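You operate a simulated robot arm through the tools that you are given. There is no shell and no other tool.

You run a simulated two-armed robot. Do the job below in one go: nothing can be reset, and whatever is moved stays where it is left.

TASK
Take the blue screen cloth from the top of the packing bench and lay it out flat on the top of the long grey bench.

Only the result counts: the job must be done as asked and must still hold three seconds after the hand-in. Knocking over, shifting, dropping, spilling or breaking anything else fails it. Flat cloth is picked up by pressing the open fingertips on it (5 to 10 N) and closing them slowly along it; thin cloth reads only 2 to 8 mm in the jaws.

THE ROBOT
Two 6-joint arms with three-finger grippers on one trunk, on a base that moves. Base frame: it is fixed to the floor where the robot stands at the start and does not move with it; the origin is under the middle of the robot, x ahead of it, y to its left, z up. Lengths are in mm, angles in rad, forces in N, time in s.
The left shoulder is at the start at [40, 147, 1258], the right one opposite. With the tool pointing down near the work surface each hand reaches from about 320 to 520 mm from the robot's upright axis, wherever it stands, measured 20 degrees to its own side. Places, roughly: blue screen cloth [1000, -1500, 750]; top of the long grey bench [-400, -3400, 800]. Payload 2.69 kg a hand.
The TCP of each hand is the grasp point between the finger pads, 29 mm short of the fingertips. In the tool frame z runs along the fingers and y along their closing line. The gripper opens to 120 mm; its body begins 78 mm behind the TCP.
Orientation is told as [roll, pitch, yaw] about the base's x, y, z axes, in that order, counted from this pose: with the fingers straight down and closing along the base's y, the tool's x points along the base's -x, its y along +y and its z along -z.

THE INTERFACE
- The arms move only by the tool arm_command. It takes "left_increments", "right_increments" or both (then of equal length, played together; a hand with none holds still); each is a list of rows, each a list of 7 numbers: the shift along the tool's x, y, z in cm, then the turn, a rotation vector about the tool's x, y, z in rad, then the opening, from 0 (shut) to 1 (fully open). In form: [[x, y, z, wx, wy, wz, fingers], ...]. A call has 1 to 20 rows; each row shifts and turns the commanded pose from where the row before left it, along the tool's axes as they then stand. Rows are played at 5 a second. More than 50 mm and 0.15 rad between two rows, or a gripper value outside its range, and nothing of the call is played. Where a pose cannot be reached the arm comes as near as it can. A force on the tool above 40 N (or 10 N above the force at the start of the call, whichever is more), or a blocked arm, ends the call early, and 0.2 s more pass. The fingers move at their own pace (about 96.1 mm/s each) and stop on an object; they squeeze with about 38 N. The grip force told is the motor's: it shows also when the fingers shut on nothing. Time passes only in rows, and 0.2 s behind the last, so rows that do not move let the fingers close. The reply holds the time, the measured pose of the TCP, the force on the tool along the base axes, the opening and the grip force, in the units named above and with some noise, with the torque about the TCP (base axes, N m) and any sound that the robot's microphone picked up.
- Cameras (640 x 400 px; columns grow to the right, rows downward): "scene" is now at [108.2, -7.6, 1482.5]; the picture's right is [-0.07, -1.00, 0.00], its down [-0.63, 0.05, -0.78] and it looks along [0.77, -0.06, -0.63] (base axes); focal length 254 px, centre (320, 200). "left" rides on the left gripper at [63, 0, -104] in its tool frame; the picture's right is [0.00, 1.00, 0.00], its down [-0.83, 0.00, -0.56] and it looks along [-0.56, 0.00, 0.83] (tool axes); focal length 275 px, centre (320, 200). "right" rides on the right gripper at [63, 0, -104] in its tool frame; the picture's right is [0.01, 1.00, 0.00], its down [-0.83, 0.00, -0.56] and it looks along [-0.56, 0.00, 0.83] (tool axes); focal length 275 px, centre (320, 200). There is no depth. A picture from a camera that has moved, and an enlarged one, comes with that camera's place and axes in the base frame and with its lens.
- grab_frame(camera): a new picture of that camera. The clock stands still meanwhile.
- slide_trunk(by): moves the trunk up (or, below 0, down) by that many mm; the arms and the scene camera ride with it, the base frame stays. It gives what a move gives, with no picture.
- steer(legs): drives the robot by 1 to 6 legs, each [ahead, turn to the left] in mm and rad, along the robot's own axes; the way and the turn of a leg run together, so that a leg with both is an arc; at most 1500 mm and 3.142 rad a leg. The arms and the cameras ride along, it lands a little off, and it stops where it bumps. It gives what a move gives.
- pan_tilt(pan, tilt): turns the head with the scene camera to pan (to the left, within 1.501 rad either way) and tilt (down, from -0.506 to 1.204), counted from straight ahead of the robot. It gives what a move gives.
- close_up(camera, box): a new picture of the part [left, top, right, bottom] of that camera's present view, enlarged. The clock stands still meanwhile.
- hand_in(): hands the job in; it is judged then, once.

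Nothing tells you exact positions but the pictures and the camera data. Unless the task says otherwise, let go and move clear before handing in.

The tools are called after "Request:" as name(argument=value, ...) on one line, values as JSON. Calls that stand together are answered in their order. arm_command: Moves the arms, as the interface text tells. Its arguments: {"type":"object","properties":{"left_increments":{"type":"array","items":{"type":"array","items":{"type":"number"}}},"right_increments":{"type":"array","items":{"type":"array","items":{"type":"number"}}}},"required":[]} The other tools are called the same way: slide_trunk (by) moves the trunk up or down; steer (legs) drives the base; pan_tilt (pan, tilt) turns the head that bears the scene camera; grab_frame (camera) takes a picture; close_up (camera, box) takes an enlarged picture of a part of a camera's view; hand_in () hands the job in.

At the start:

```text
t: 0.0
left_tool_pos: [488.8, 232.1, 913.9]
left_ee_rot: [0.001, -0.002, 0.0]
left_wrist_force: [0.7, 0.0, -0.7]
left_wrist_torque: [-0.04, 0.01, 0.01]
left_finger_gap: 119.7
left_grasp_force: 0.1
right_tool_pos: [510.8, -202.6, 902.3]
right_ee_rot: [0.0, 0.0, 0.001]
right_wrist_force: [1.0, 0.5, 0.2]
right_wrist_torque: [0.01, -0.02, 0.02]
right_finger_gap: 120.1
right_grasp_force: 0.2
trunk travel left (down, up): [-386.0, 112.0]
robot x, y, heading: [1.1, -0.8, -0.003]
head pan, tilt (commanded): [-0.075, 0.681]
```

scene: 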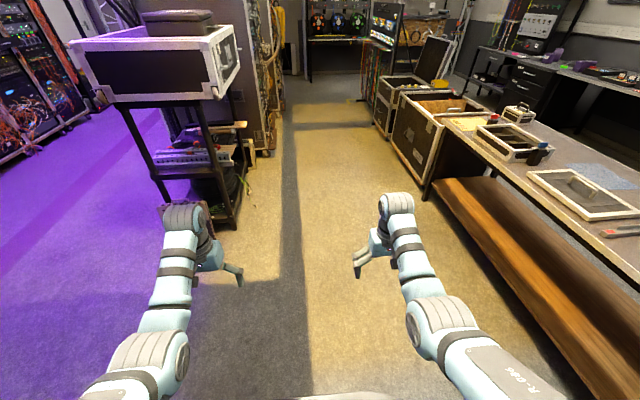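
right: 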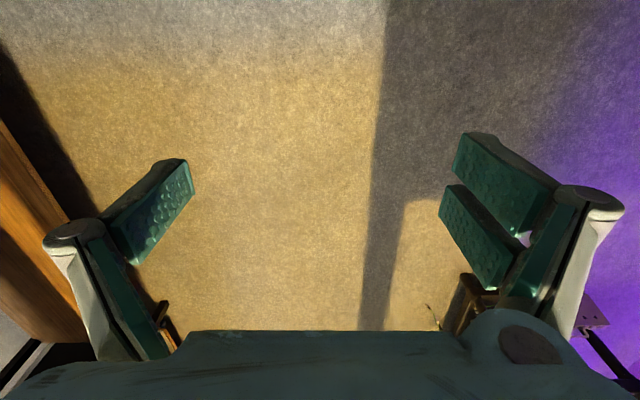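
left: 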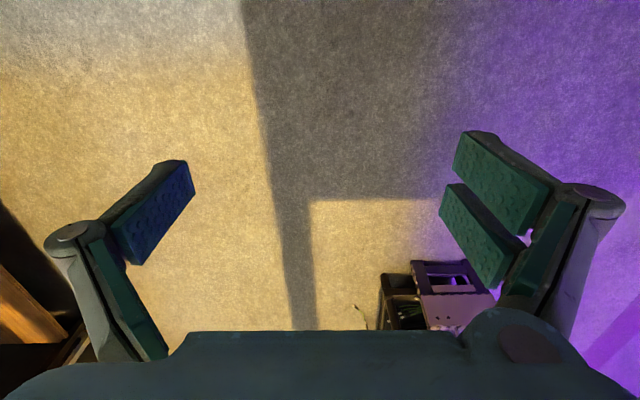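

I see a long bench with a wooden lower board to my right, with frames and a bluish cloth on its top around [1000, -1500, 750]. I will turn the head to look at it and the surroundings before I drive.

Request:
pan_tilt(pan=-0.95, tilt=0.5)

Request:
grab_frame(camera="scene")

```text
t: 1.2
left_tool_pos: [489.1, 233.7, 914.2]
left_ee_rot: [0.0, 0.001, 0.001]
left_wrist_force: [0.4, 0.7, 0.0]
left_wrist_torque: [-0.01, 0.01, -0.02]
left_finger_gap: 119.9
left_grasp_force: 0.0
right_tool_pos: [510.7, -202.0, 903.2]
right_ee_rot: [0.001, 0.0, -0.001]
right_wrist_force: [0.0, 0.3, 0.8]
right_wrist_torque: [0.0, -0.02, 0.01]
right_finger_gap: 120.1
right_grasp_force: 0.1
trunk travel left (down, up): [-386.0, 112.0]
robot x, y, heading: [1.3, 0.0, -0.0]
head pan, tilt (commanded): [-0.949, 0.499]
```

```text
taken
camera scene: at [75.8, -75.1, 1498.6], right [-0.81, -0.58, 0.0], down [-0.28, 0.39, -0.88], along [0.51, -0.71, -0.48], focal length 254 px, centre (320, 200)
```

scene: 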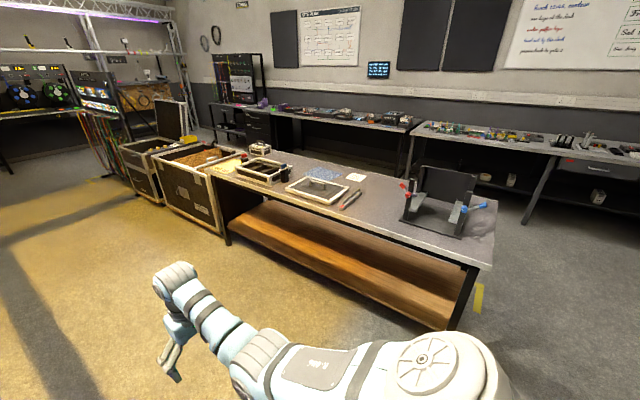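

The packing bench stands ahead to the right, with a frame, tools and a bluish patch behind it. I'll look closer at it and at the places farther right.

Request:
close_up(camera="scene", box=[200, 120, 440, 270])

Request:
close_up(camera="scene", box=[380, 80, 640, 240])

Request:
pan_tilt(pan=-1.5, tilt=0.4)

Request:
grab_frame(camera="scene")

```text
2.67 times, centred on (320, 195) of scene
camera zoom: at [75.8, -75.1, 1498.6], right [-0.81, -0.58, 0.0], down [-0.28, 0.39, -0.88], along [0.51, -0.71, -0.48], focal length 677 px, centre (320, 213)
```

zoom: 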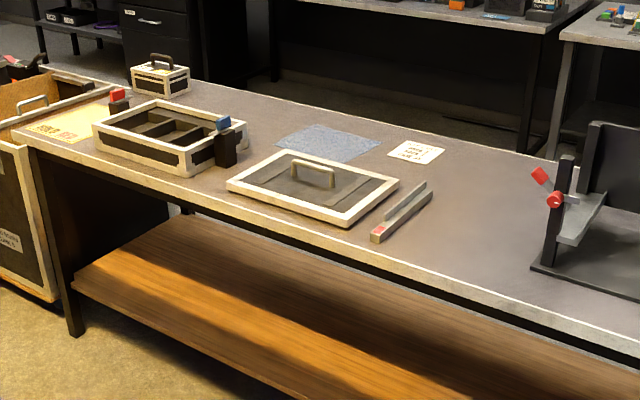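

```text
2.46 times, centred on (510, 160) of scene
camera zoom: at [75.8, -75.1, 1498.6], right [-0.81, -0.58, 0.0], down [-0.28, 0.39, -0.88], along [0.51, -0.71, -0.48], focal length 625 px, centre (-148, 298)
```

zoom: 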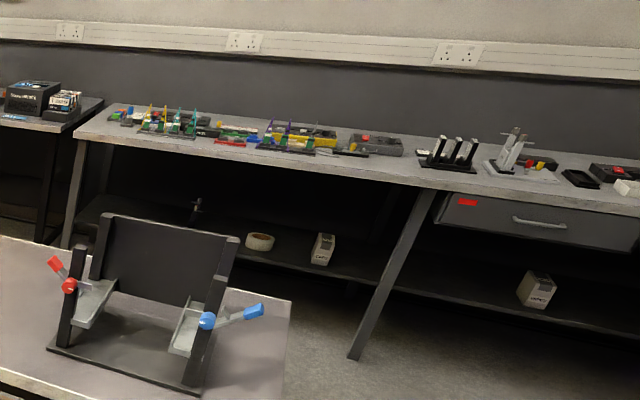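

```text
t: 2.1
left_tool_pos: [488.9, 232.4, 914.1]
left_ee_rot: [-0.001, -0.001, 0.0]
left_wrist_force: [-0.1, -0.1, -0.1]
left_wrist_torque: [0.01, 0.03, -0.02]
left_finger_gap: 119.9
left_grasp_force: 0.0
right_tool_pos: [510.7, -201.5, 902.1]
right_ee_rot: [-0.001, 0.0, 0.0]
right_wrist_force: [0.5, -0.9, 0.1]
right_wrist_torque: [-0.01, 0.04, 0.0]
right_finger_gap: 119.9
right_grasp_force: 0.0
trunk travel left (down, up): [-386.0, 112.0]
robot x, y, heading: [2.0, 3.4, 0.001]
head pan, tilt (commanded): [-1.499, 0.4]
```

```text
taken
camera scene: at [29.5, -93.5, 1507.7], right [-1.0, -0.07, 0.0], down [-0.03, 0.39, -0.92], along [0.07, -0.92, -0.39], focal length 254 px, centre (320, 200)
```

scene: 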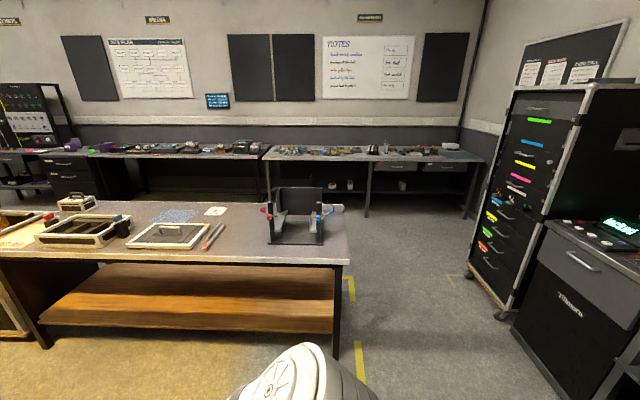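

The long grey bench is the one against the far wall, right of centre, with small items on it. I'll zoom in on it to find free room, and on the cloth.

Request:
close_up(camera="scene", box=[250, 120, 410, 220])

Request:
close_up(camera="scene", box=[360, 120, 520, 220])

Request:
close_up(camera="scene", box=[100, 170, 260, 270])

```text
4.00 times, centred on (330, 170) of scene
camera zoom: at [29.5, -93.5, 1507.7], right [-1.0, -0.07, 0.0], down [-0.03, 0.39, -0.92], along [0.07, -0.92, -0.39], focal length 1016 px, centre (280, 320)
```

zoom: 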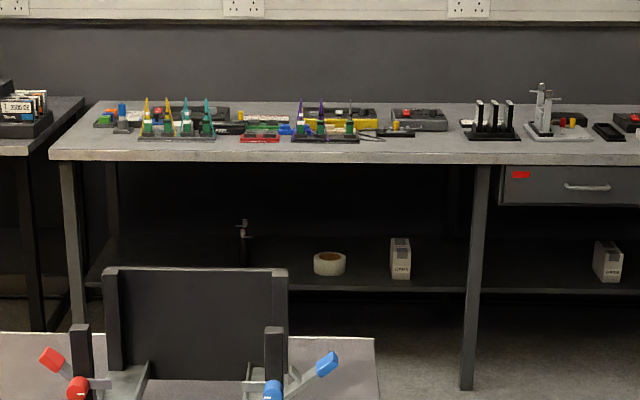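

```text
4.00 times, centred on (440, 170) of scene
camera zoom: at [29.5, -93.5, 1507.7], right [-1.0, -0.07, 0.0], down [-0.03, 0.39, -0.92], along [0.07, -0.92, -0.39], focal length 1016 px, centre (-160, 320)
```

zoom: 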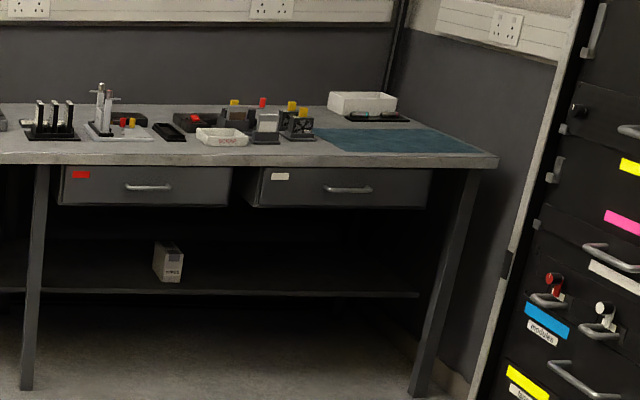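

```text
4.00 times, centred on (180, 220) of scene
camera zoom: at [29.5, -93.5, 1507.7], right [-1.0, -0.07, 0.0], down [-0.03, 0.39, -0.92], along [0.07, -0.92, -0.39], focal length 1016 px, centre (880, 120)
```

zoom: 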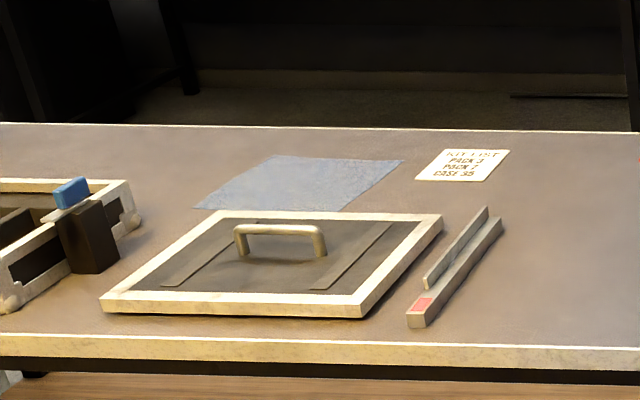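

The cloth lies flat at about x 980–1225, y −1450 to −1650 on the packing bench, nearer to its far (back) edge at y ≈ −1800. I'll drive round the bench's free end (x ≈ −30) into the aisle behind it, which also brings me in front of the long grey bench.

Request:
steer(legs=[[0, -2.119], [1055, 0], [0, 0.548]])

Request:
pan_tilt(pan=0, tilt=0.5)

Request:
grab_frame(camera="scene")

```text
t: 14.1
left_tool_pos: [-298.1, -1403.8, 914.2]
left_ee_rot: [0.001, -0.002, -1.564]
left_wrist_force: [0.4, 0.0, -0.4]
left_wrist_torque: [-0.04, 0.0, -0.03]
left_finger_gap: 119.9
left_grasp_force: 0.1
right_tool_pos: [-732.5, -1428.5, 902.7]
right_ee_rot: [0.0, 0.0, -1.563]
right_wrist_force: [0.9, -0.9, 1.1]
right_wrist_torque: [0.03, 0.04, -0.03]
right_finger_gap: 120.0
right_grasp_force: 0.0
trunk travel left (down, up): [-386.0, 112.0]
robot x, y, heading: [-532.7, -913.7, -1.564]
head pan, tilt (commanded): [-1.499, 0.4]
```

```text
t: 15.7
left_tool_pos: [-296.5, -1404.9, 913.4]
left_ee_rot: [-0.001, -0.001, -1.564]
left_wrist_force: [-0.7, -0.2, -0.7]
left_wrist_torque: [0.03, -0.03, -0.01]
left_finger_gap: 120.1
left_grasp_force: 0.0
right_tool_pos: [-733.3, -1427.1, 903.0]
right_ee_rot: [0.001, 0.0, -1.564]
right_wrist_force: [0.3, -0.5, 0.4]
right_wrist_torque: [-0.04, 0.0, -0.02]
right_finger_gap: 120.1
right_grasp_force: 0.0
trunk travel left (down, up): [-386.0, 112.0]
robot x, y, heading: [-533.1, -913.7, -1.564]
head pan, tilt (commanded): [0.0, 0.499]
```

```text
taken
camera scene: at [-530.6, -1028.5, 1498.6], right [-1.0, -0.01, 0.0], down [0.0, 0.48, -0.88], along [0.01, -0.88, -0.48], focal length 254 px, centre (320, 200)
```

scene: 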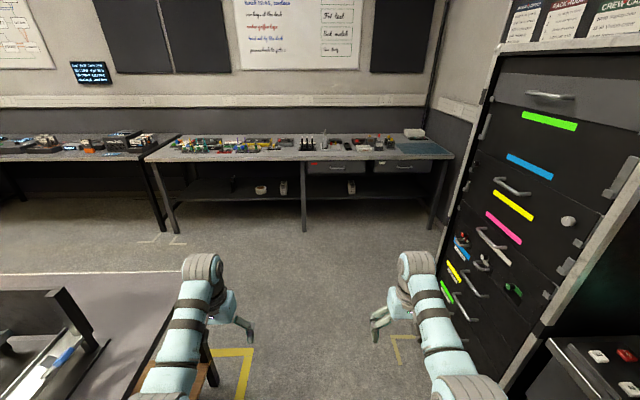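

The way past the bench end is clear, with the long grey bench straight ahead. I drive on into the aisle and look at its top.

Request:
steer(legs=[[1350, 0]])

Request:
grab_frame(camera="scene")

```text
t: 22.3
left_tool_pos: [-312.6, -2716.8, 912.8]
left_ee_rot: [0.0, -0.001, -1.585]
left_wrist_force: [0.1, 0.4, -0.3]
left_wrist_torque: [-0.03, 0.02, 0.0]
left_finger_gap: 120.0
left_grasp_force: 0.0
right_tool_pos: [-748.8, -2733.1, 903.5]
right_ee_rot: [0.0, 0.001, -1.583]
right_wrist_force: [0.3, 0.3, 0.7]
right_wrist_torque: [-0.02, -0.02, 0.0]
right_finger_gap: 120.2
right_grasp_force: 0.0
trunk travel left (down, up): [-386.0, 112.0]
robot x, y, heading: [-539.7, -2223.5, -1.585]
head pan, tilt (commanded): [0.0, 0.499]
```

```text
taken
camera scene: at [-538.0, -2337.5, 1498.7], right [-1.0, 0.01, 0.0], down [0.01, 0.48, -0.88], along [-0.01, -0.88, -0.48], focal length 254 px, centre (320, 200)
```

scene: 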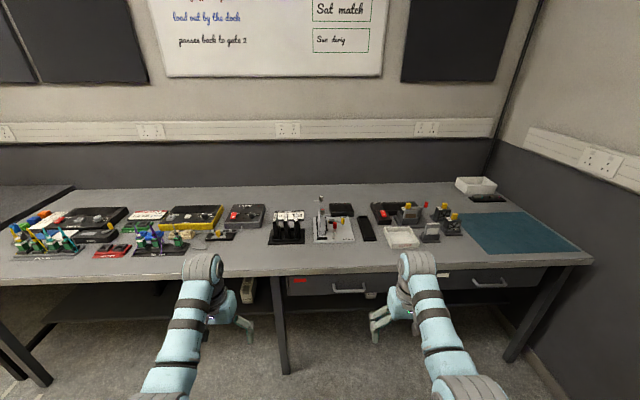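

The bench top runs from about y −3060 to −3830 and is crowded with small items. The bare-looking places are a teal patch at its right end and some strips. I zoom in to judge them.

Request:
close_up(camera="scene", box=[0, 170, 210, 301])

Request:
close_up(camera="scene", box=[200, 170, 410, 301])

Request:
close_up(camera="scene", box=[400, 160, 610, 291])

Request:
grab_frame(camera="left")

Request:
grab_frame(camera="right")

```text
3.05 times, centred on (105, 236) of scene
camera zoom: at [-538.0, -2337.5, 1498.7], right [-1.0, 0.01, 0.0], down [0.01, 0.48, -0.88], along [-0.01, -0.88, -0.48], focal length 774 px, centre (975, 92)
```

zoom: 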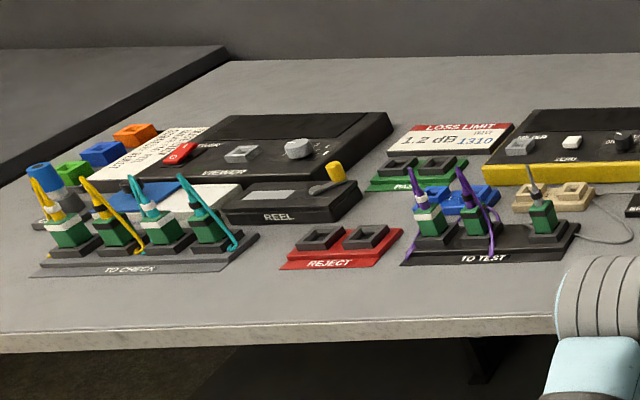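

```text
3.05 times, centred on (305, 236) of scene
camera zoom: at [-538.0, -2337.5, 1498.7], right [-1.0, 0.01, 0.0], down [0.01, 0.48, -0.88], along [-0.01, -0.88, -0.48], focal length 774 px, centre (366, 92)
```

zoom: 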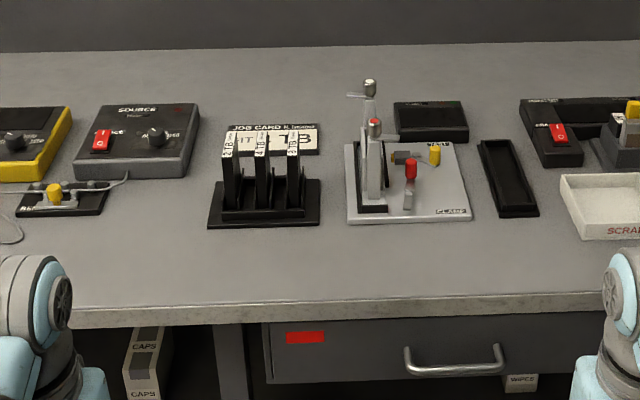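

```text
3.05 times, centred on (505, 226) of scene
camera zoom: at [-538.0, -2337.5, 1498.7], right [-1.0, 0.01, 0.0], down [0.01, 0.48, -0.88], along [-0.01, -0.88, -0.48], focal length 774 px, centre (-244, 122)
```

zoom: 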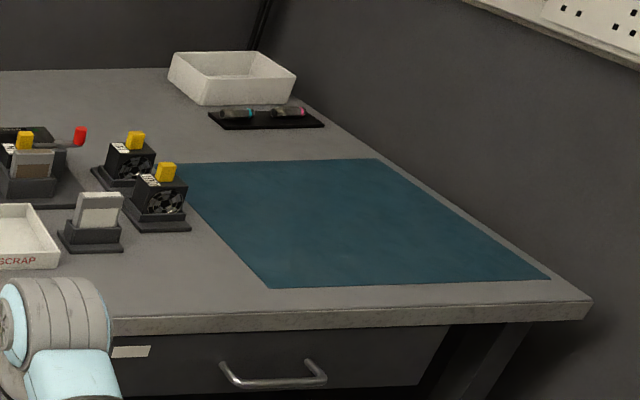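

```text
taken
camera left: at [-311.2, -2656.2, 1017.5], right [1.0, -0.02, 0.0], down [-0.02, -0.83, 0.56], along [-0.01, -0.56, -0.83], focal length 275 px, centre (320, 200)
```

left: 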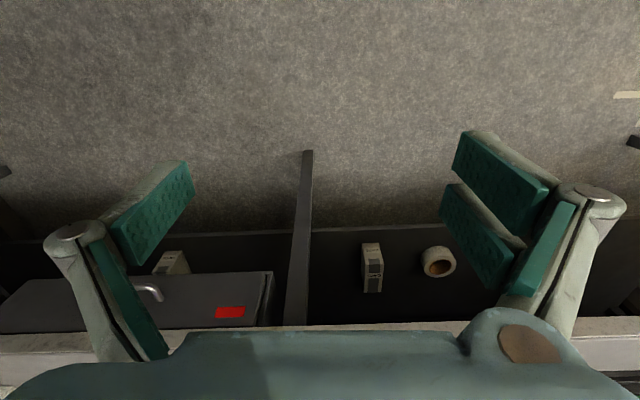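

```text
taken
camera right: at [-748.5, -2670.1, 1007.8], right [1.0, -0.01, 0.0], down [-0.01, -0.83, 0.56], along [-0.01, -0.56, -0.83], focal length 275 px, centre (320, 200)
```

right: 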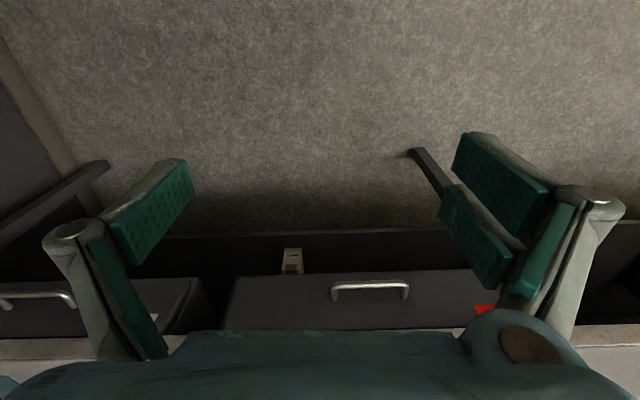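

The only room big enough on the long grey bench is the right end, around x −1250 to −1600, y −3080 to −3480 (a thin flat teal patch). Now I drive along the aisle to stand behind the cloth and look at it.

Request:
steer(legs=[[0, 1.585], [1500, 0], [140, 0], [0, 1.571]])

Request:
grab_frame(camera="scene")

```text
t: 38.4
left_tool_pos: [892.5, -1707.6, 913.2]
left_ee_rot: [0.001, 0.0, 1.565]
left_wrist_force: [-0.3, 0.6, 0.4]
left_wrist_torque: [0.02, 0.01, 0.0]
left_finger_gap: 119.9
left_grasp_force: 0.0
right_tool_pos: [1328.4, -1691.3, 902.8]
right_ee_rot: [0.0, -0.001, 1.566]
right_wrist_force: [0.6, -0.9, 0.2]
right_wrist_torque: [-0.01, -0.02, 0.01]
right_finger_gap: 120.4
right_grasp_force: 0.1
trunk travel left (down, up): [-386.0, 112.0]
robot x, y, heading: [1123.1, -2197.5, 1.565]
head pan, tilt (commanded): [0.0, 0.499]
```

```text
taken
camera scene: at [1125.7, -2088.8, 1498.6], right [1.0, -0.01, 0.0], down [0.0, -0.48, -0.88], along [0.01, 0.88, -0.48], focal length 254 px, centre (320, 200)
```

scene: 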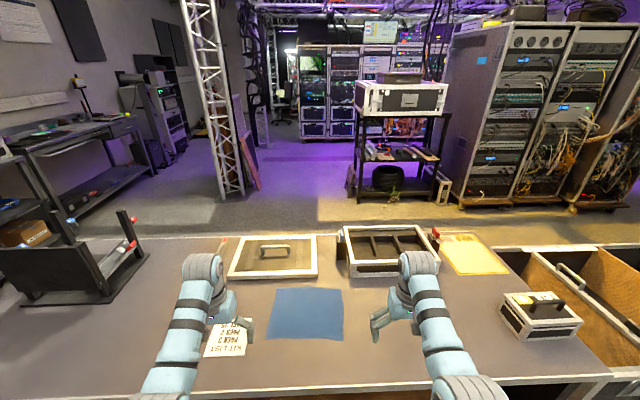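

The cloth lies flat between my hands, its edges fully uncovered, with the kit-list card to its left. I tilt the head down for exact corner positions.

Request:
pan_tilt(pan=0, tilt=0.9)

Request:
grab_frame(camera="scene")

Request:
close_up(camera="scene", box=[220, 140, 420, 265])

Request:
grab_frame(camera="left")

Request:
grab_frame(camera="right")

```text
t: 39.2
left_tool_pos: [891.9, -1707.6, 913.5]
left_ee_rot: [-0.002, 0.0, 1.567]
left_wrist_force: [-0.4, -0.3, -0.3]
left_wrist_torque: [0.01, 0.03, 0.0]
left_finger_gap: 119.9
left_grasp_force: 0.0
right_tool_pos: [1326.7, -1689.3, 903.3]
right_ee_rot: [0.001, 0.0, 1.565]
right_wrist_force: [-0.9, 0.0, 0.6]
right_wrist_torque: [-0.01, 0.01, -0.02]
right_finger_gap: 120.0
right_grasp_force: 0.1
trunk travel left (down, up): [-386.0, 112.0]
robot x, y, heading: [1120.0, -2198.6, 1.565]
head pan, tilt (commanded): [0.0, 0.901]
```

```text
taken
camera scene: at [1125.3, -2104.2, 1464.8], right [1.0, -0.01, 0.0], down [0.0, -0.78, -0.62], along [0.0, 0.62, -0.78], focal length 254 px, centre (320, 200)
```

scene: 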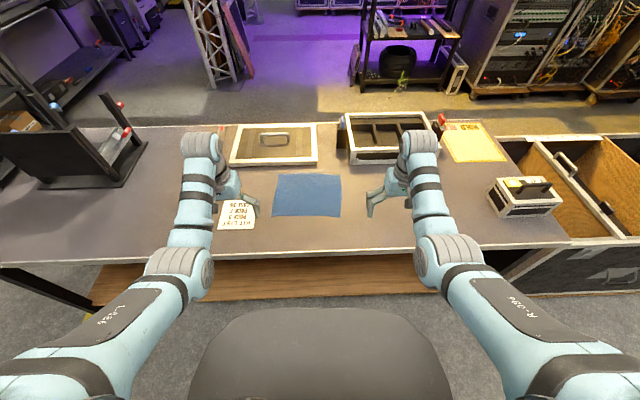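

```text
3.20 times, centred on (320, 202) of scene
camera zoom: at [1125.3, -2104.2, 1464.8], right [1.0, -0.01, 0.0], down [0.0, -0.78, -0.62], along [0.0, 0.62, -0.78], focal length 812 px, centre (320, 192)
```

zoom: 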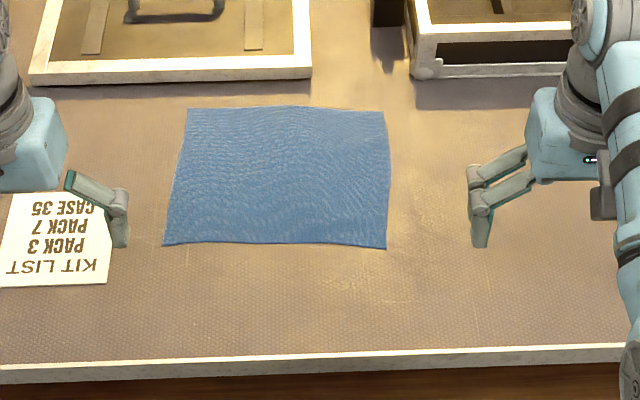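

```text
taken
camera left: at [892.3, -1772.1, 1017.3], right [-1.0, 0.01, 0.0], down [0.01, 0.83, 0.56], along [0.01, 0.56, -0.83], focal length 275 px, centre (320, 200)
```

left: 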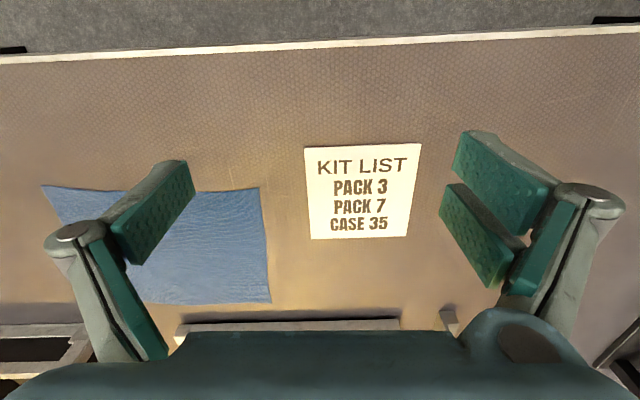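

```text
taken
camera right: at [1326.6, -1753.0, 1007.5], right [-1.0, 0.0, 0.0], down [0.0, 0.83, 0.56], along [0.0, 0.56, -0.83], focal length 275 px, centre (320, 200)
```

right: 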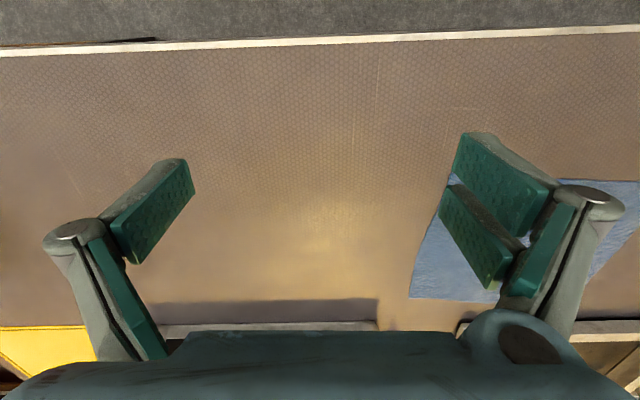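

The cloth is about 240 × 200 mm: corners near (960, −1611), (1200, −1613), (1206, −1412), (965, −1404) at z ≈ 750; the bench's back edge is at y ≈ −1744. Before moving closer I check my own base's front.

Request:
pan_tilt(pan=0, tilt=1.2)

Request:
grab_frame(camera="scene")

```text
t: 40.0
left_tool_pos: [892.5, -1707.9, 912.7]
left_ee_rot: [0.0, 0.001, 1.566]
left_wrist_force: [-0.4, 0.6, 0.1]
left_wrist_torque: [-0.03, 0.01, -0.01]
left_finger_gap: 120.0
left_grasp_force: 0.1
right_tool_pos: [1328.1, -1688.9, 903.1]
right_ee_rot: [0.0, 0.0, 1.567]
right_wrist_force: [-0.5, -0.7, -0.7]
right_wrist_torque: [0.01, 0.01, 0.04]
right_finger_gap: 120.0
right_grasp_force: 0.1
trunk travel left (down, up): [-386.0, 112.0]
robot x, y, heading: [1120.5, -2198.3, 1.564]
head pan, tilt (commanded): [0.0, 1.201]
```

```text
taken
camera scene: at [1125.2, -2123.8, 1445.0], right [1.0, -0.01, 0.0], down [-0.01, -0.93, -0.36], along [0.0, 0.36, -0.93], focal length 254 px, centre (320, 200)
```

scene: 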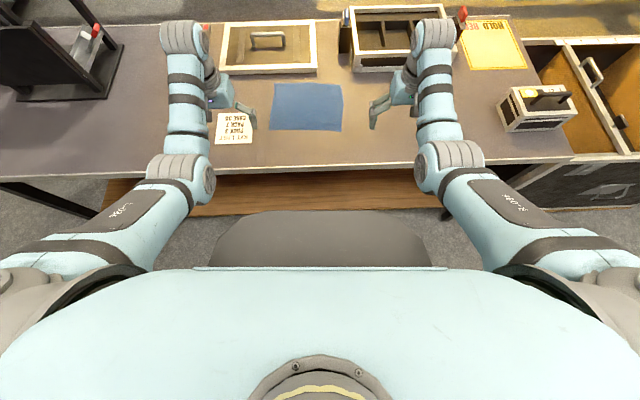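

The black part below the camera is my own trunk front, some 200–290 mm ahead of the axis, so there's room to come about 100 mm closer. I make a small S-move to centre on the cloth (x ≈ 1085) and come to y ≈ −2090.

Request:
steer(legs=[[0, 0.3], [113, 0], [0, -0.295]])

Request:
grab_frame(camera="scene")

```text
t: 43.2
left_tool_pos: [861.4, -1600.3, 913.7]
left_ee_rot: [-0.003, 0.001, 1.564]
left_wrist_force: [-0.1, 0.9, -0.4]
left_wrist_torque: [0.01, 0.01, 0.01]
left_finger_gap: 120.2
left_grasp_force: 0.1
right_tool_pos: [1295.9, -1582.7, 902.6]
right_ee_rot: [-0.001, 0.0, 1.564]
right_wrist_force: [-0.3, -0.4, -0.3]
right_wrist_torque: [-0.02, -0.04, -0.02]
right_finger_gap: 119.8
right_grasp_force: 0.0
trunk travel left (down, up): [-386.0, 112.0]
robot x, y, heading: [1090.3, -2095.7, 1.563]
head pan, tilt (commanded): [0.0, 1.201]
```

```text
taken
camera scene: at [1092.9, -2016.3, 1444.9], right [1.0, -0.01, 0.0], down [-0.01, -0.93, -0.36], along [0.0, 0.36, -0.93], focal length 254 px, centre (320, 200)
```

scene: 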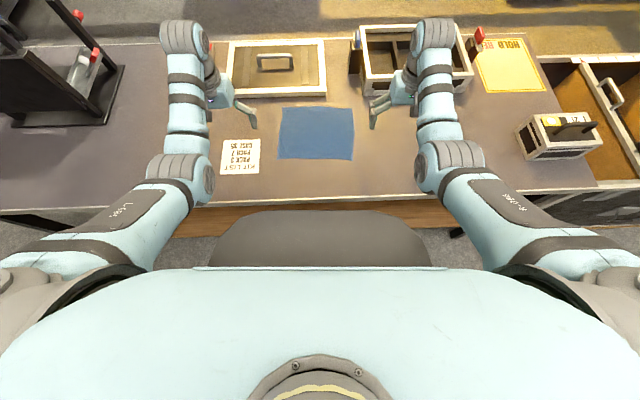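

The robot now stands at (1090, −2096) facing the cloth. I lower the trunk by 100 mm so the hands come just above the bench with the arms in a comfortable pose.

Request:
slide_trunk(by=-100)

Request:
arm_command(left_increments=[[0, -1.5, 0, 0, 0, 0, 0.7], [0, -2.5, 0, 0, 0, 0, 0.45], [-0.3, -2.5, 0, 0, 0, 0, 0.4], [-0.5, -2.5, 0, 0, 0, 0, 0.4], [-0.5, -2.0, 0, 0, 0, 0, 0.4], [0, 0, 0, 0, 0, 0, 0.4]], right_increments=[[0, 1.5, 0, 0, 0, 0, 0.7], [0, 2.5, 0, 0, 0, 0, 0.45], [0, 2.5, 0, 0, 0, 0, 0.4], [0, 2.5, 0, 0, 0, 0, 0.4], [0, 2.0, 0, 0, 0, 0, 0.4], [0, 0, 0, 0, 0, 0, 0.4]])

Request:
grab_frame(camera="left")

Request:
grab_frame(camera="right")

Request:
grab_frame(camera="scene")

```text
t: 44.5
left_tool_pos: [861.1, -1601.8, 813.1]
left_ee_rot: [-0.001, 0.001, 1.564]
left_wrist_force: [-0.1, -0.7, -0.2]
left_wrist_torque: [0.03, 0.01, 0.02]
left_finger_gap: 120.0
left_grasp_force: 0.0
right_tool_pos: [1296.5, -1582.5, 803.8]
right_ee_rot: [-0.002, -0.001, 1.564]
right_wrist_force: [0.1, -0.6, 0.6]
right_wrist_torque: [0.02, -0.03, -0.02]
right_finger_gap: 120.2
right_grasp_force: 0.1
trunk travel left (down, up): [-286.0, 212.0]
robot x, y, heading: [1089.0, -2093.5, 1.565]
head pan, tilt (commanded): [0.0, 1.201]
```

```text
t: 45.9
left_tool_pos: [971.3, -1588.7, 813.0]
left_ee_rot: [-0.001, 0.001, 1.565]
left_wrist_force: [0.4, -0.7, -0.3]
left_wrist_torque: [0.03, 0.03, 0.01]
left_finger_gap: 47.9
left_grasp_force: 0.0
right_tool_pos: [1184.8, -1582.9, 803.4]
right_ee_rot: [-0.001, 0.0, 1.564]
right_wrist_force: [-0.4, 0.1, 0.3]
right_wrist_torque: [-0.02, -0.01, 0.01]
right_finger_gap: 48.3
right_grasp_force: 0.0
trunk travel left (down, up): [-286.0, 212.0]
robot x, y, heading: [1091.2, -2089.5, 1.565]
head pan, tilt (commanded): [0.0, 1.201]
```

```text
taken
camera left: at [971.4, -1652.8, 917.4], right [-1.0, 0.01, 0.0], down [0.01, 0.83, 0.56], along [0.01, 0.56, -0.83], focal length 275 px, centre (320, 200)
```

left: 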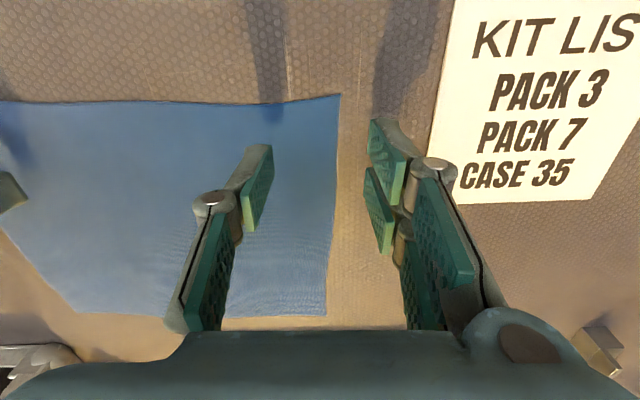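

```text
taken
camera right: at [1184.9, -1646.1, 908.1], right [-1.0, 0.0, 0.0], down [0.0, 0.83, 0.56], along [0.0, 0.56, -0.83], focal length 275 px, centre (320, 200)
```

right: 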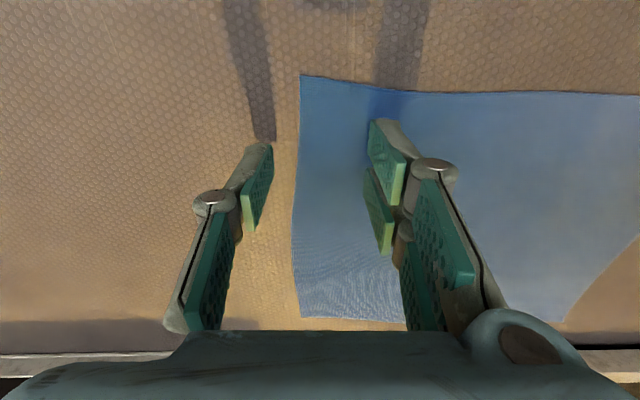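

```text
taken
camera scene: at [1093.8, -2017.3, 1345.1], right [1.0, -0.01, 0.0], down [-0.01, -0.93, -0.36], along [0.0, 0.36, -0.93], focal length 254 px, centre (320, 200)
```

scene: 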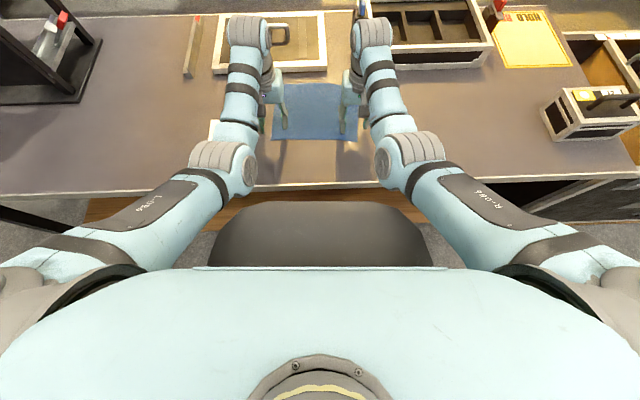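

The cloth's near corners are at about (960, −1614) and (1198, −1617). I shift both hands so that all fingertips are over the cloth and lower them to just above it.

Request:
arm_command(left_increments=[[0, -1.05, 0, 0, 0, 0, 0.35], [0, -1.0, 0, 0, 0, 0, 0.35], [0, 0, 0.8, 0, 0, 0, 0.35], [0, 0, 0.8, 0, 0, 0, 0.35], [0, 0, 0.7, 0, 0, 0, 0.35], [0, 0, 0, 0, 0, 0, 0.35]], right_increments=[[0.1, 0.9, 0, 0, 0, 0, 0.35], [0.2, 0.9, 0, 0, 0, 0, 0.35], [0, 0, 0.5, 0, 0, 0, 0.35], [0, 0, 0.5, 0, 0, 0, 0.35], [0, 0, 0.35, 0, 0, 0, 0.35], [0, 0, 0, 0, 0, 0, 0.35]])

Request:
grab_frame(camera="left")

Request:
grab_frame(camera="right")

```text
t: 47.3
left_tool_pos: [992.7, -1589.5, 790.0]
left_ee_rot: [0.0, -0.002, 1.564]
left_wrist_force: [-0.4, -0.6, 0.5]
left_wrist_torque: [-0.02, -0.01, 0.0]
left_finger_gap: 42.0
left_grasp_force: 0.1
right_tool_pos: [1168.0, -1585.5, 790.1]
right_ee_rot: [0.0, -0.001, 1.562]
right_wrist_force: [-0.4, 0.0, 2.7]
right_wrist_torque: [0.0, -0.03, -0.01]
right_finger_gap: 42.1
right_grasp_force: 0.0
trunk travel left (down, up): [-286.0, 212.0]
robot x, y, heading: [1090.5, -2089.6, 1.56]
head pan, tilt (commanded): [0.0, 1.201]
```

```text
taken
camera left: at [992.5, -1652.8, 894.7], right [-1.0, 0.01, 0.0], down [0.01, 0.83, 0.56], along [0.01, 0.56, -0.83], focal length 275 px, centre (320, 200)
```

left: 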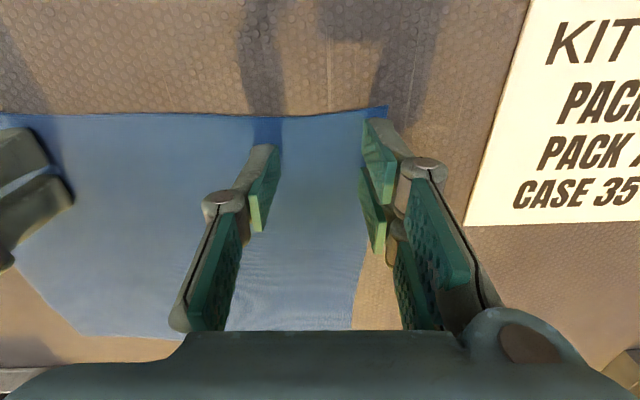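

```text
taken
camera right: at [1166.8, -1648.9, 894.4], right [-1.0, 0.0, 0.0], down [0.0, 0.83, 0.56], along [0.0, 0.56, -0.83], focal length 275 px, centre (320, 200)
```

right: 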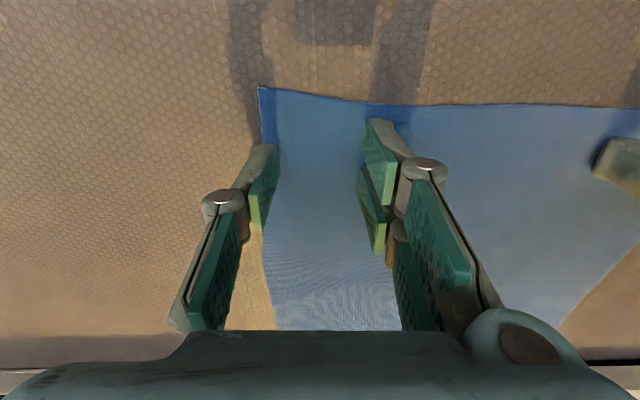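

The outer fingertips are right at the cloth's side edges, so I shift each hand about 9 mm inward and then lower slowly to feel the contact.

Request:
arm_command(left_increments=[[0, -0.9, 0, 0, 0, 0, 0.35], [0, 0, 0.2, 0, 0, 0, 0.35], [0, 0, 0.2, 0, 0, 0, 0.35], [0, 0, 0, 0, 0, 0, 0.35]], right_increments=[[0, 0, -0.3, 0, 0, 0, 0.35], [0, 0.9, 0, 0, 0, 0, 0.35], [0, 0, 0.2, 0, 0, 0, 0.35], [0, 0, 0, 0, 0, 0, 0.35]])

Request:
arm_command(left_increments=[[0, 0, 0.2, 0, 0, 0, 0.35], [0, 0, 0, 0, 0, 0, 0.35]], right_increments=[[0, 0, 0.2, 0, 0, 0, 0.35], [0, 0, 0, 0, 0, 0, 0.35]])

```text
t: 48.3
left_tool_pos: [1002.2, -1589.8, 789.5]
left_ee_rot: [-0.001, -0.004, 1.563]
left_wrist_force: [-0.1, 4.4, 28.2]
left_wrist_torque: [0.06, 0.31, -0.08]
left_finger_gap: 42.1
left_grasp_force: 0.1
right_tool_pos: [1159.7, -1586.1, 792.7]
right_ee_rot: [0.001, -0.001, 1.563]
right_wrist_force: [-0.1, 0.7, 0.5]
right_wrist_torque: [-0.01, -0.03, -0.03]
right_finger_gap: 41.9
right_grasp_force: 0.0
trunk travel left (down, up): [-286.0, 212.0]
robot x, y, heading: [1090.6, -2095.7, 1.567]
head pan, tilt (commanded): [0.0, 1.201]
```

```text
t: 48.7
left_tool_pos: [1001.8, -1587.0, 787.8]
left_ee_rot: [0.0, -0.006, 1.565]
left_wrist_force: [-0.3, -2.2, 11.3]
left_wrist_torque: [-0.13, -0.02, 0.01]
left_finger_gap: 3.2
left_grasp_force: 6.6
right_tool_pos: [1159.1, -1586.5, 789.0]
right_ee_rot: [-0.001, 0.0, 1.564]
right_wrist_force: [0.1, -0.5, 3.2]
right_wrist_torque: [-0.01, 0.04, 0.05]
right_finger_gap: 42.0
right_grasp_force: 0.1
trunk travel left (down, up): [-286.0, 212.0]
robot x, y, heading: [1091.2, -2089.3, 1.559]
head pan, tilt (commanded): [0.0, 1.201]
stopped in row 2 (left hand): the force on the tool passed its limit at 44 N (the readings are from after the stop); the commanded pose is now the measured one
```

The left hand touched down earlier than expected (surface about z 761) and its fingers now read 3.2 mm. I look before doing anything else.

Request:
grab_frame(camera="left")

Request:
grab_frame(camera="right")

Request:
close_up(camera="scene", box=[220, 50, 420, 175])

```text
taken
camera left: at [1001.1, -1652.2, 891.1], right [-1.0, 0.01, 0.0], down [0.01, 0.83, 0.56], along [0.01, 0.56, -0.83], focal length 275 px, centre (320, 200)
```

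left: 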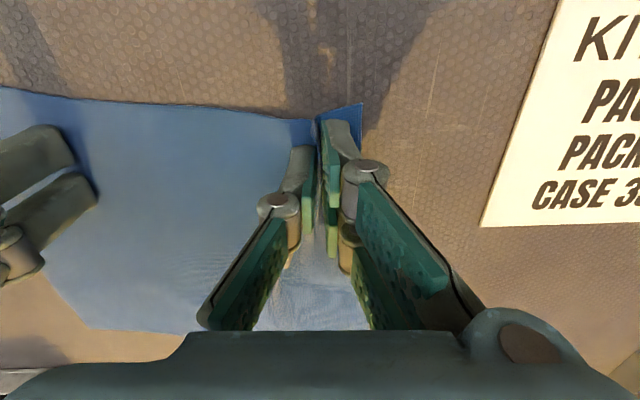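

```text
taken
camera right: at [1158.4, -1649.3, 894.2], right [-1.0, 0.0, 0.0], down [0.0, 0.83, 0.56], along [0.0, 0.56, -0.83], focal length 275 px, centre (320, 200)
```

right: 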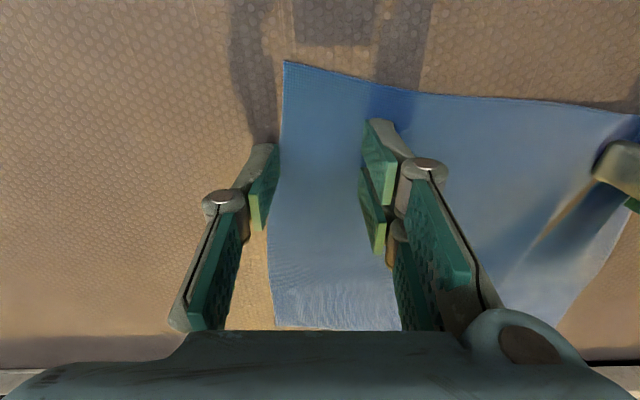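

```text
3.20 times, centred on (320, 112) of scene
camera zoom: at [1093.8, -2018.3, 1345.0], right [1.0, -0.01, 0.0], down [-0.01, -0.93, -0.36], along [0.0, 0.36, -0.93], focal length 812 px, centre (320, 480)
```

zoom: 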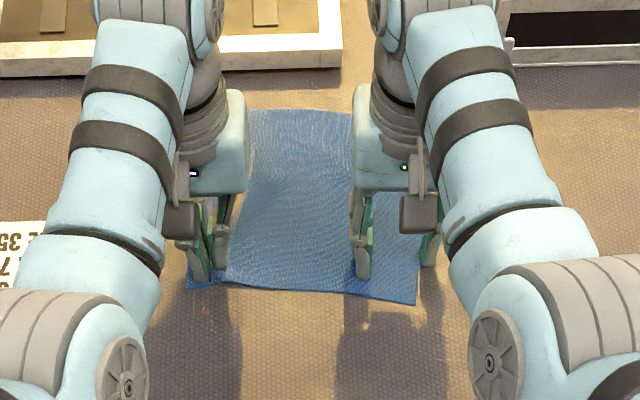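

The left fingers have closed on a fold of cloth at the left corner (3.2 mm). I keep the left shut, and press the right hand down in 1 mm steps.

Request:
arm_command(left_increments=[[0, 0, 0, 0, 0, 0, 0.0], [0, 0, -0.2, 0, 0, 0, 0.0], [0, 0, 0, 0, 0, 0, 0.0]], right_increments=[[0, 0, 0.0, 0, 0, 0, 0.35], [0, 0, 0.05, 0, 0, 0, 0.35], [0, 0, 0, 0, 0, 0, 0.35]])

```text
t: 49.5
left_tool_pos: [1001.0, -1586.6, 787.9]
left_ee_rot: [-0.003, -0.004, 1.565]
left_wrist_force: [-0.5, 0.3, 1.1]
left_wrist_torque: [0.01, -0.1, 0.02]
left_finger_gap: 2.3
left_grasp_force: 29.4
right_tool_pos: [1159.7, -1585.6, 790.0]
right_ee_rot: [0.0, -0.002, 1.564]
right_wrist_force: [0.6, 0.6, 5.2]
right_wrist_torque: [0.02, 0.13, 0.02]
right_finger_gap: 41.7
right_grasp_force: 0.1
trunk travel left (down, up): [-286.0, 212.0]
robot x, y, heading: [1090.2, -2094.8, 1.566]
head pan, tilt (commanded): [0.0, 1.201]
```

Left grips cloth (2.3 mm, 29 N). Right presses with about 5 N; I add a touch more and close its fingers slowly.

Request:
arm_command(right_increments=[[0, 0, 0.03, 0, 0, 0, 0.35], [0, 0, 0, 0, 0, 0, 0.33], [0, 0, 0, 0, 0, 0, 0.31], [0, 0, 0, 0, 0, 0, 0.29], [0, 0, 0, 0, 0, 0, 0.27], [0, 0, 0, 0, 0, 0, 0.25]], left_increments=[[0, 0, 0, 0, 0, 0, 0], [0, 0, 0, 0, 0, 0, 0], [0, 0, 0, 0, 0, 0, 0], [0, 0, 0, 0, 0, 0, 0], [0, 0, 0, 0, 0, 0, 0], [0, 0, 0, 0, 0, 0, 0]])

Request:
grab_frame(camera="right")

```text
t: 50.9
left_tool_pos: [1001.6, -1588.6, 789.5]
left_ee_rot: [-0.001, -0.006, 1.563]
left_wrist_force: [5.2, 0.1, 0.4]
left_wrist_torque: [0.05, -0.14, 0.02]
left_finger_gap: 1.6
left_grasp_force: 29.0
right_tool_pos: [1158.3, -1587.0, 789.6]
right_ee_rot: [0.001, -0.002, 1.562]
right_wrist_force: [-2.9, 0.4, 20.3]
right_wrist_torque: [0.01, 0.5, -0.01]
right_finger_gap: 30.8
right_grasp_force: 1.0
trunk travel left (down, up): [-286.0, 212.0]
robot x, y, heading: [1091.7, -2092.3, 1.557]
head pan, tilt (commanded): [0.0, 1.201]
```

```text
taken
camera right: at [1157.5, -1650.4, 894.1], right [-1.0, 0.0, 0.0], down [0.0, 0.83, 0.56], along [0.0, 0.56, -0.83], focal length 275 px, centre (320, 200)
```

right: 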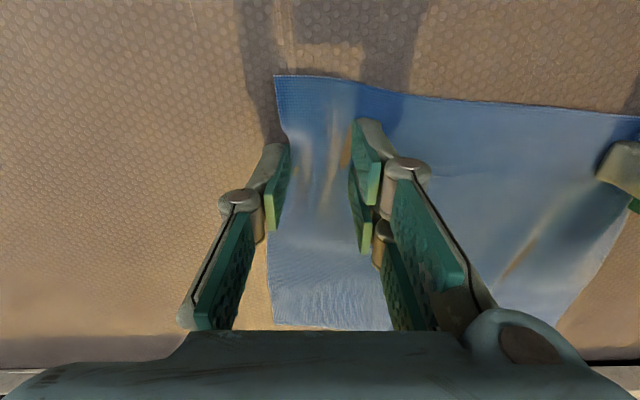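

The right fingers are gathering the cloth nicely; the press has risen to 20 N, so I ease up a little while I keep closing.

Request:
arm_command(right_increments=[[0, 0, -0.08, 0, 0, 0, 0.24], [0, 0, 0, 0, 0, 0, 0.22], [0, 0, -0.04, 0, 0, 0, 0.2], [0, 0, 0, 0, 0, 0, 0.18], [0, 0, -0.03, 0, 0, 0, 0.16], [0, 0, 0, 0, 0, 0, 0.14]], left_increments=[[0, 0, 0, 0, 0, 0, 0], [0, 0, 0, 0, 0, 0, 0], [0, 0, 0, 0, 0, 0, 0], [0, 0, 0, 0, 0, 0, 0], [0, 0, 0, 0, 0, 0, 0], [0, 0, 0, 0, 0, 0, 0]])

Request:
grab_frame(camera="right")

```text
t: 52.3
left_tool_pos: [1000.3, -1587.0, 789.1]
left_ee_rot: [0.002, -0.005, 1.566]
left_wrist_force: [1.6, -1.4, 0.8]
left_wrist_torque: [0.0, -0.18, 0.0]
left_finger_gap: 1.1
left_grasp_force: 29.0
right_tool_pos: [1158.8, -1585.0, 789.1]
right_ee_rot: [0.0, 0.002, 1.563]
right_wrist_force: [-0.2, 0.0, -0.1]
right_wrist_torque: [-0.02, -0.01, 0.02]
right_finger_gap: 16.7
right_grasp_force: 0.0
trunk travel left (down, up): [-286.0, 212.0]
robot x, y, heading: [1091.9, -2093.2, 1.561]
head pan, tilt (commanded): [0.0, 1.201]
```

```text
taken
camera right: at [1158.2, -1649.3, 894.5], right [-1.0, 0.0, 0.0], down [0.0, 0.83, 0.56], along [0.0, 0.56, -0.83], focal length 275 px, centre (320, 200)
```

right: 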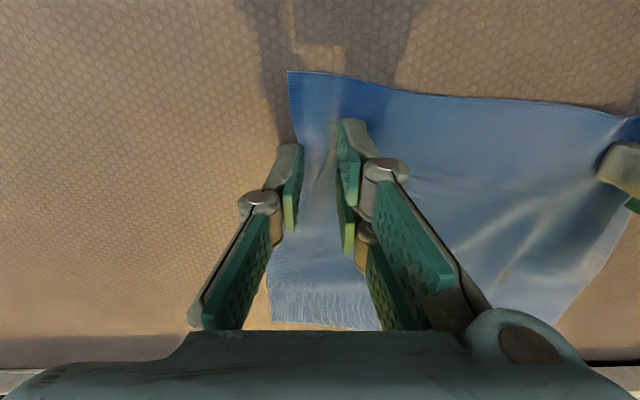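

The pressure on the right fell to nothing and the cloth slipped back, and the left gap is shrinking toward zero. I check the left hand's grip.

Request:
grab_frame(camera="left")

Request:
close_up(camera="left", box=[220, 60, 480, 222])

Request:
close_up(camera="scene", box=[220, 50, 420, 175])

```text
taken
camera left: at [1000.8, -1652.2, 892.0], right [-1.0, 0.01, 0.0], down [0.01, 0.83, 0.56], along [0.01, 0.56, -0.83], focal length 275 px, centre (320, 200)
```

left: 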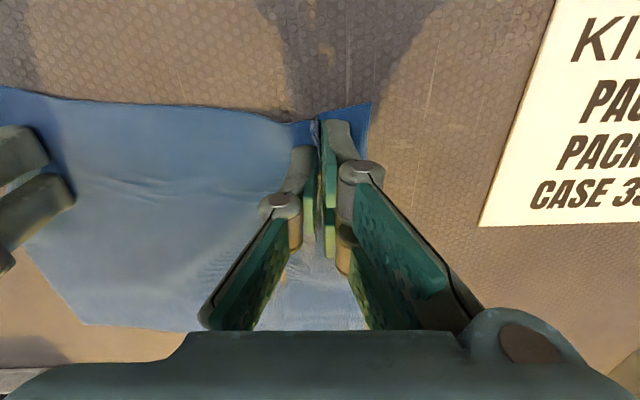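

```text
2.46 times, centred on (350, 141) of left
camera zoom: at [1000.8, -1652.2, 892.0], right [-1.0, 0.01, 0.0], down [0.01, 0.83, 0.56], along [0.01, 0.56, -0.83], focal length 678 px, centre (246, 345)
```

zoom: 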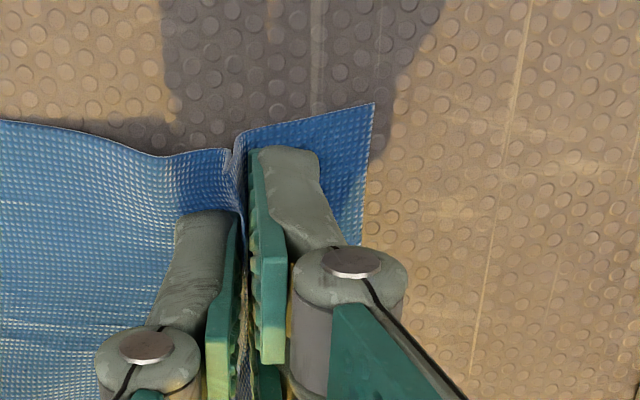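

```text
3.20 times, centred on (320, 112) of scene
camera zoom: at [1093.5, -2017.4, 1345.1], right [1.0, -0.01, 0.0], down [-0.01, -0.93, -0.36], along [0.0, 0.36, -0.93], focal length 812 px, centre (320, 480)
```

zoom: 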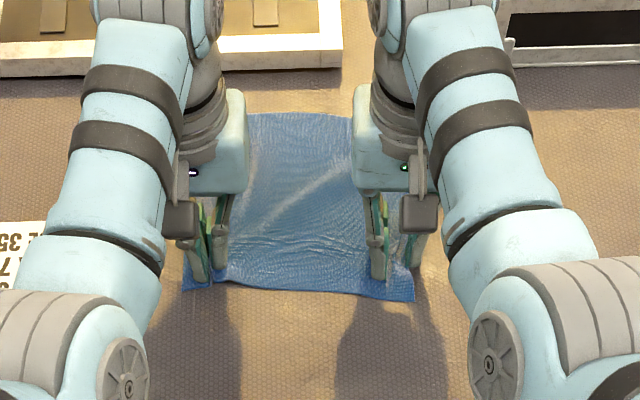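

The left hand clearly holds a pinched fold. For the right hand I lift slightly, reopen, and set it 14 mm further in and 10 mm nearer the edge, then press again.

Request:
arm_command(right_increments=[[0, 0, -0.5, 0, 0, 0, 0.2], [0, 0, 0, 0, 0, 0, 0.35], [0.5, 0.7, 0, 0, 0, 0, 0.35], [0.5, 0.7, 0, 0, 0, 0, 0.35], [0, 0, 0.3, 0, 0, 0, 0.35], [0, 0, 0, 0, 0, 0, 0.35]], left_increments=[[0, 0, 0, 0, 0, 0, 0], [0, 0, 0, 0, 0, 0, 0], [0, 0, 0, 0, 0, 0, 0], [0, 0, 0, 0, 0, 0, 0], [0, 0, 0, 0, 0, 0, 0], [0, 0, 0, 0, 0, 0, 0]])

Request:
grab_frame(camera="right")

```text
t: 53.7
left_tool_pos: [1001.1, -1588.2, 788.2]
left_ee_rot: [0.0, -0.005, 1.566]
left_wrist_force: [-2.3, 0.6, -5.0]
left_wrist_torque: [-0.09, 0.08, 0.04]
left_finger_gap: 2.8
left_grasp_force: 28.0
right_tool_pos: [1145.0, -1595.9, 790.7]
right_ee_rot: [-0.001, 0.002, 1.564]
right_wrist_force: [-0.2, 0.2, -0.5]
right_wrist_torque: [-0.01, 0.02, 0.02]
right_finger_gap: 41.9
right_grasp_force: 0.0
trunk travel left (down, up): [-286.0, 212.0]
robot x, y, heading: [1088.7, -2094.2, 1.562]
head pan, tilt (commanded): [0.0, 1.201]
```

```text
taken
camera right: at [1144.0, -1658.8, 896.3], right [-1.0, 0.0, 0.0], down [0.0, 0.83, 0.56], along [0.0, 0.56, -0.83], focal length 275 px, centre (320, 200)
```

right: 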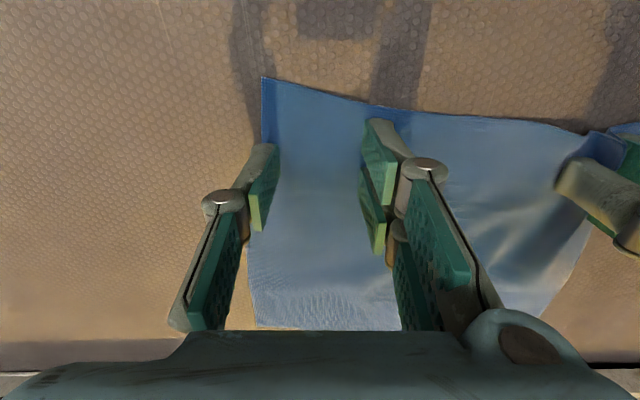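

Right fingers are now well within the cloth. I lower in small steps to get 6–10 N.

Request:
arm_command(right_increments=[[0, 0, 0.1, 0, 0, 0, 0.35], [0, 0, 0.05, 0, 0, 0, 0.35], [0, 0, 0, 0, 0, 0, 0.35]], left_increments=[[0, 0, 0, 0, 0, 0, 0], [0, 0, 0, 0, 0, 0, 0], [0, 0, 0, 0, 0, 0, 0]])

```text
t: 54.5
left_tool_pos: [1000.6, -1587.6, 788.0]
left_ee_rot: [0.001, -0.004, 1.566]
left_wrist_force: [-0.8, 0.7, -0.3]
left_wrist_torque: [0.0, 0.11, 0.01]
left_finger_gap: 3.2
left_grasp_force: 35.5
right_tool_pos: [1144.9, -1594.5, 789.4]
right_ee_rot: [0.001, 0.001, 1.563]
right_wrist_force: [0.4, -0.2, 0.5]
right_wrist_torque: [0.0, 0.0, -0.03]
right_finger_gap: 42.0
right_grasp_force: 0.0
trunk travel left (down, up): [-286.0, 212.0]
robot x, y, heading: [1092.4, -2094.6, 1.561]
head pan, tilt (commanded): [0.0, 1.201]
```

Request:
arm_command(right_increments=[[0, 0, 0.1, 0, 0, 0, 0.35], [0, 0, 0, 0, 0, 0, 0.35]], left_increments=[[0, 0, 0, 0, 0, 0, 0], [0, 0, 0, 0, 0, 0, 0]])

```text
t: 55.1
left_tool_pos: [1000.9, -1588.5, 788.6]
left_ee_rot: [0.0, -0.005, 1.567]
left_wrist_force: [0.8, -1.1, 1.0]
left_wrist_torque: [0.01, 0.05, -0.01]
left_finger_gap: 2.6
left_grasp_force: 35.2
right_tool_pos: [1144.4, -1596.1, 789.4]
right_ee_rot: [0.0, 0.0, 1.565]
right_wrist_force: [0.1, 0.5, 3.2]
right_wrist_torque: [-0.01, -0.02, 0.0]
right_finger_gap: 42.2
right_grasp_force: 0.1
trunk travel left (down, up): [-286.0, 212.0]
robot x, y, heading: [1087.8, -2092.9, 1.566]
head pan, tilt (commanded): [0.0, 1.201]
```

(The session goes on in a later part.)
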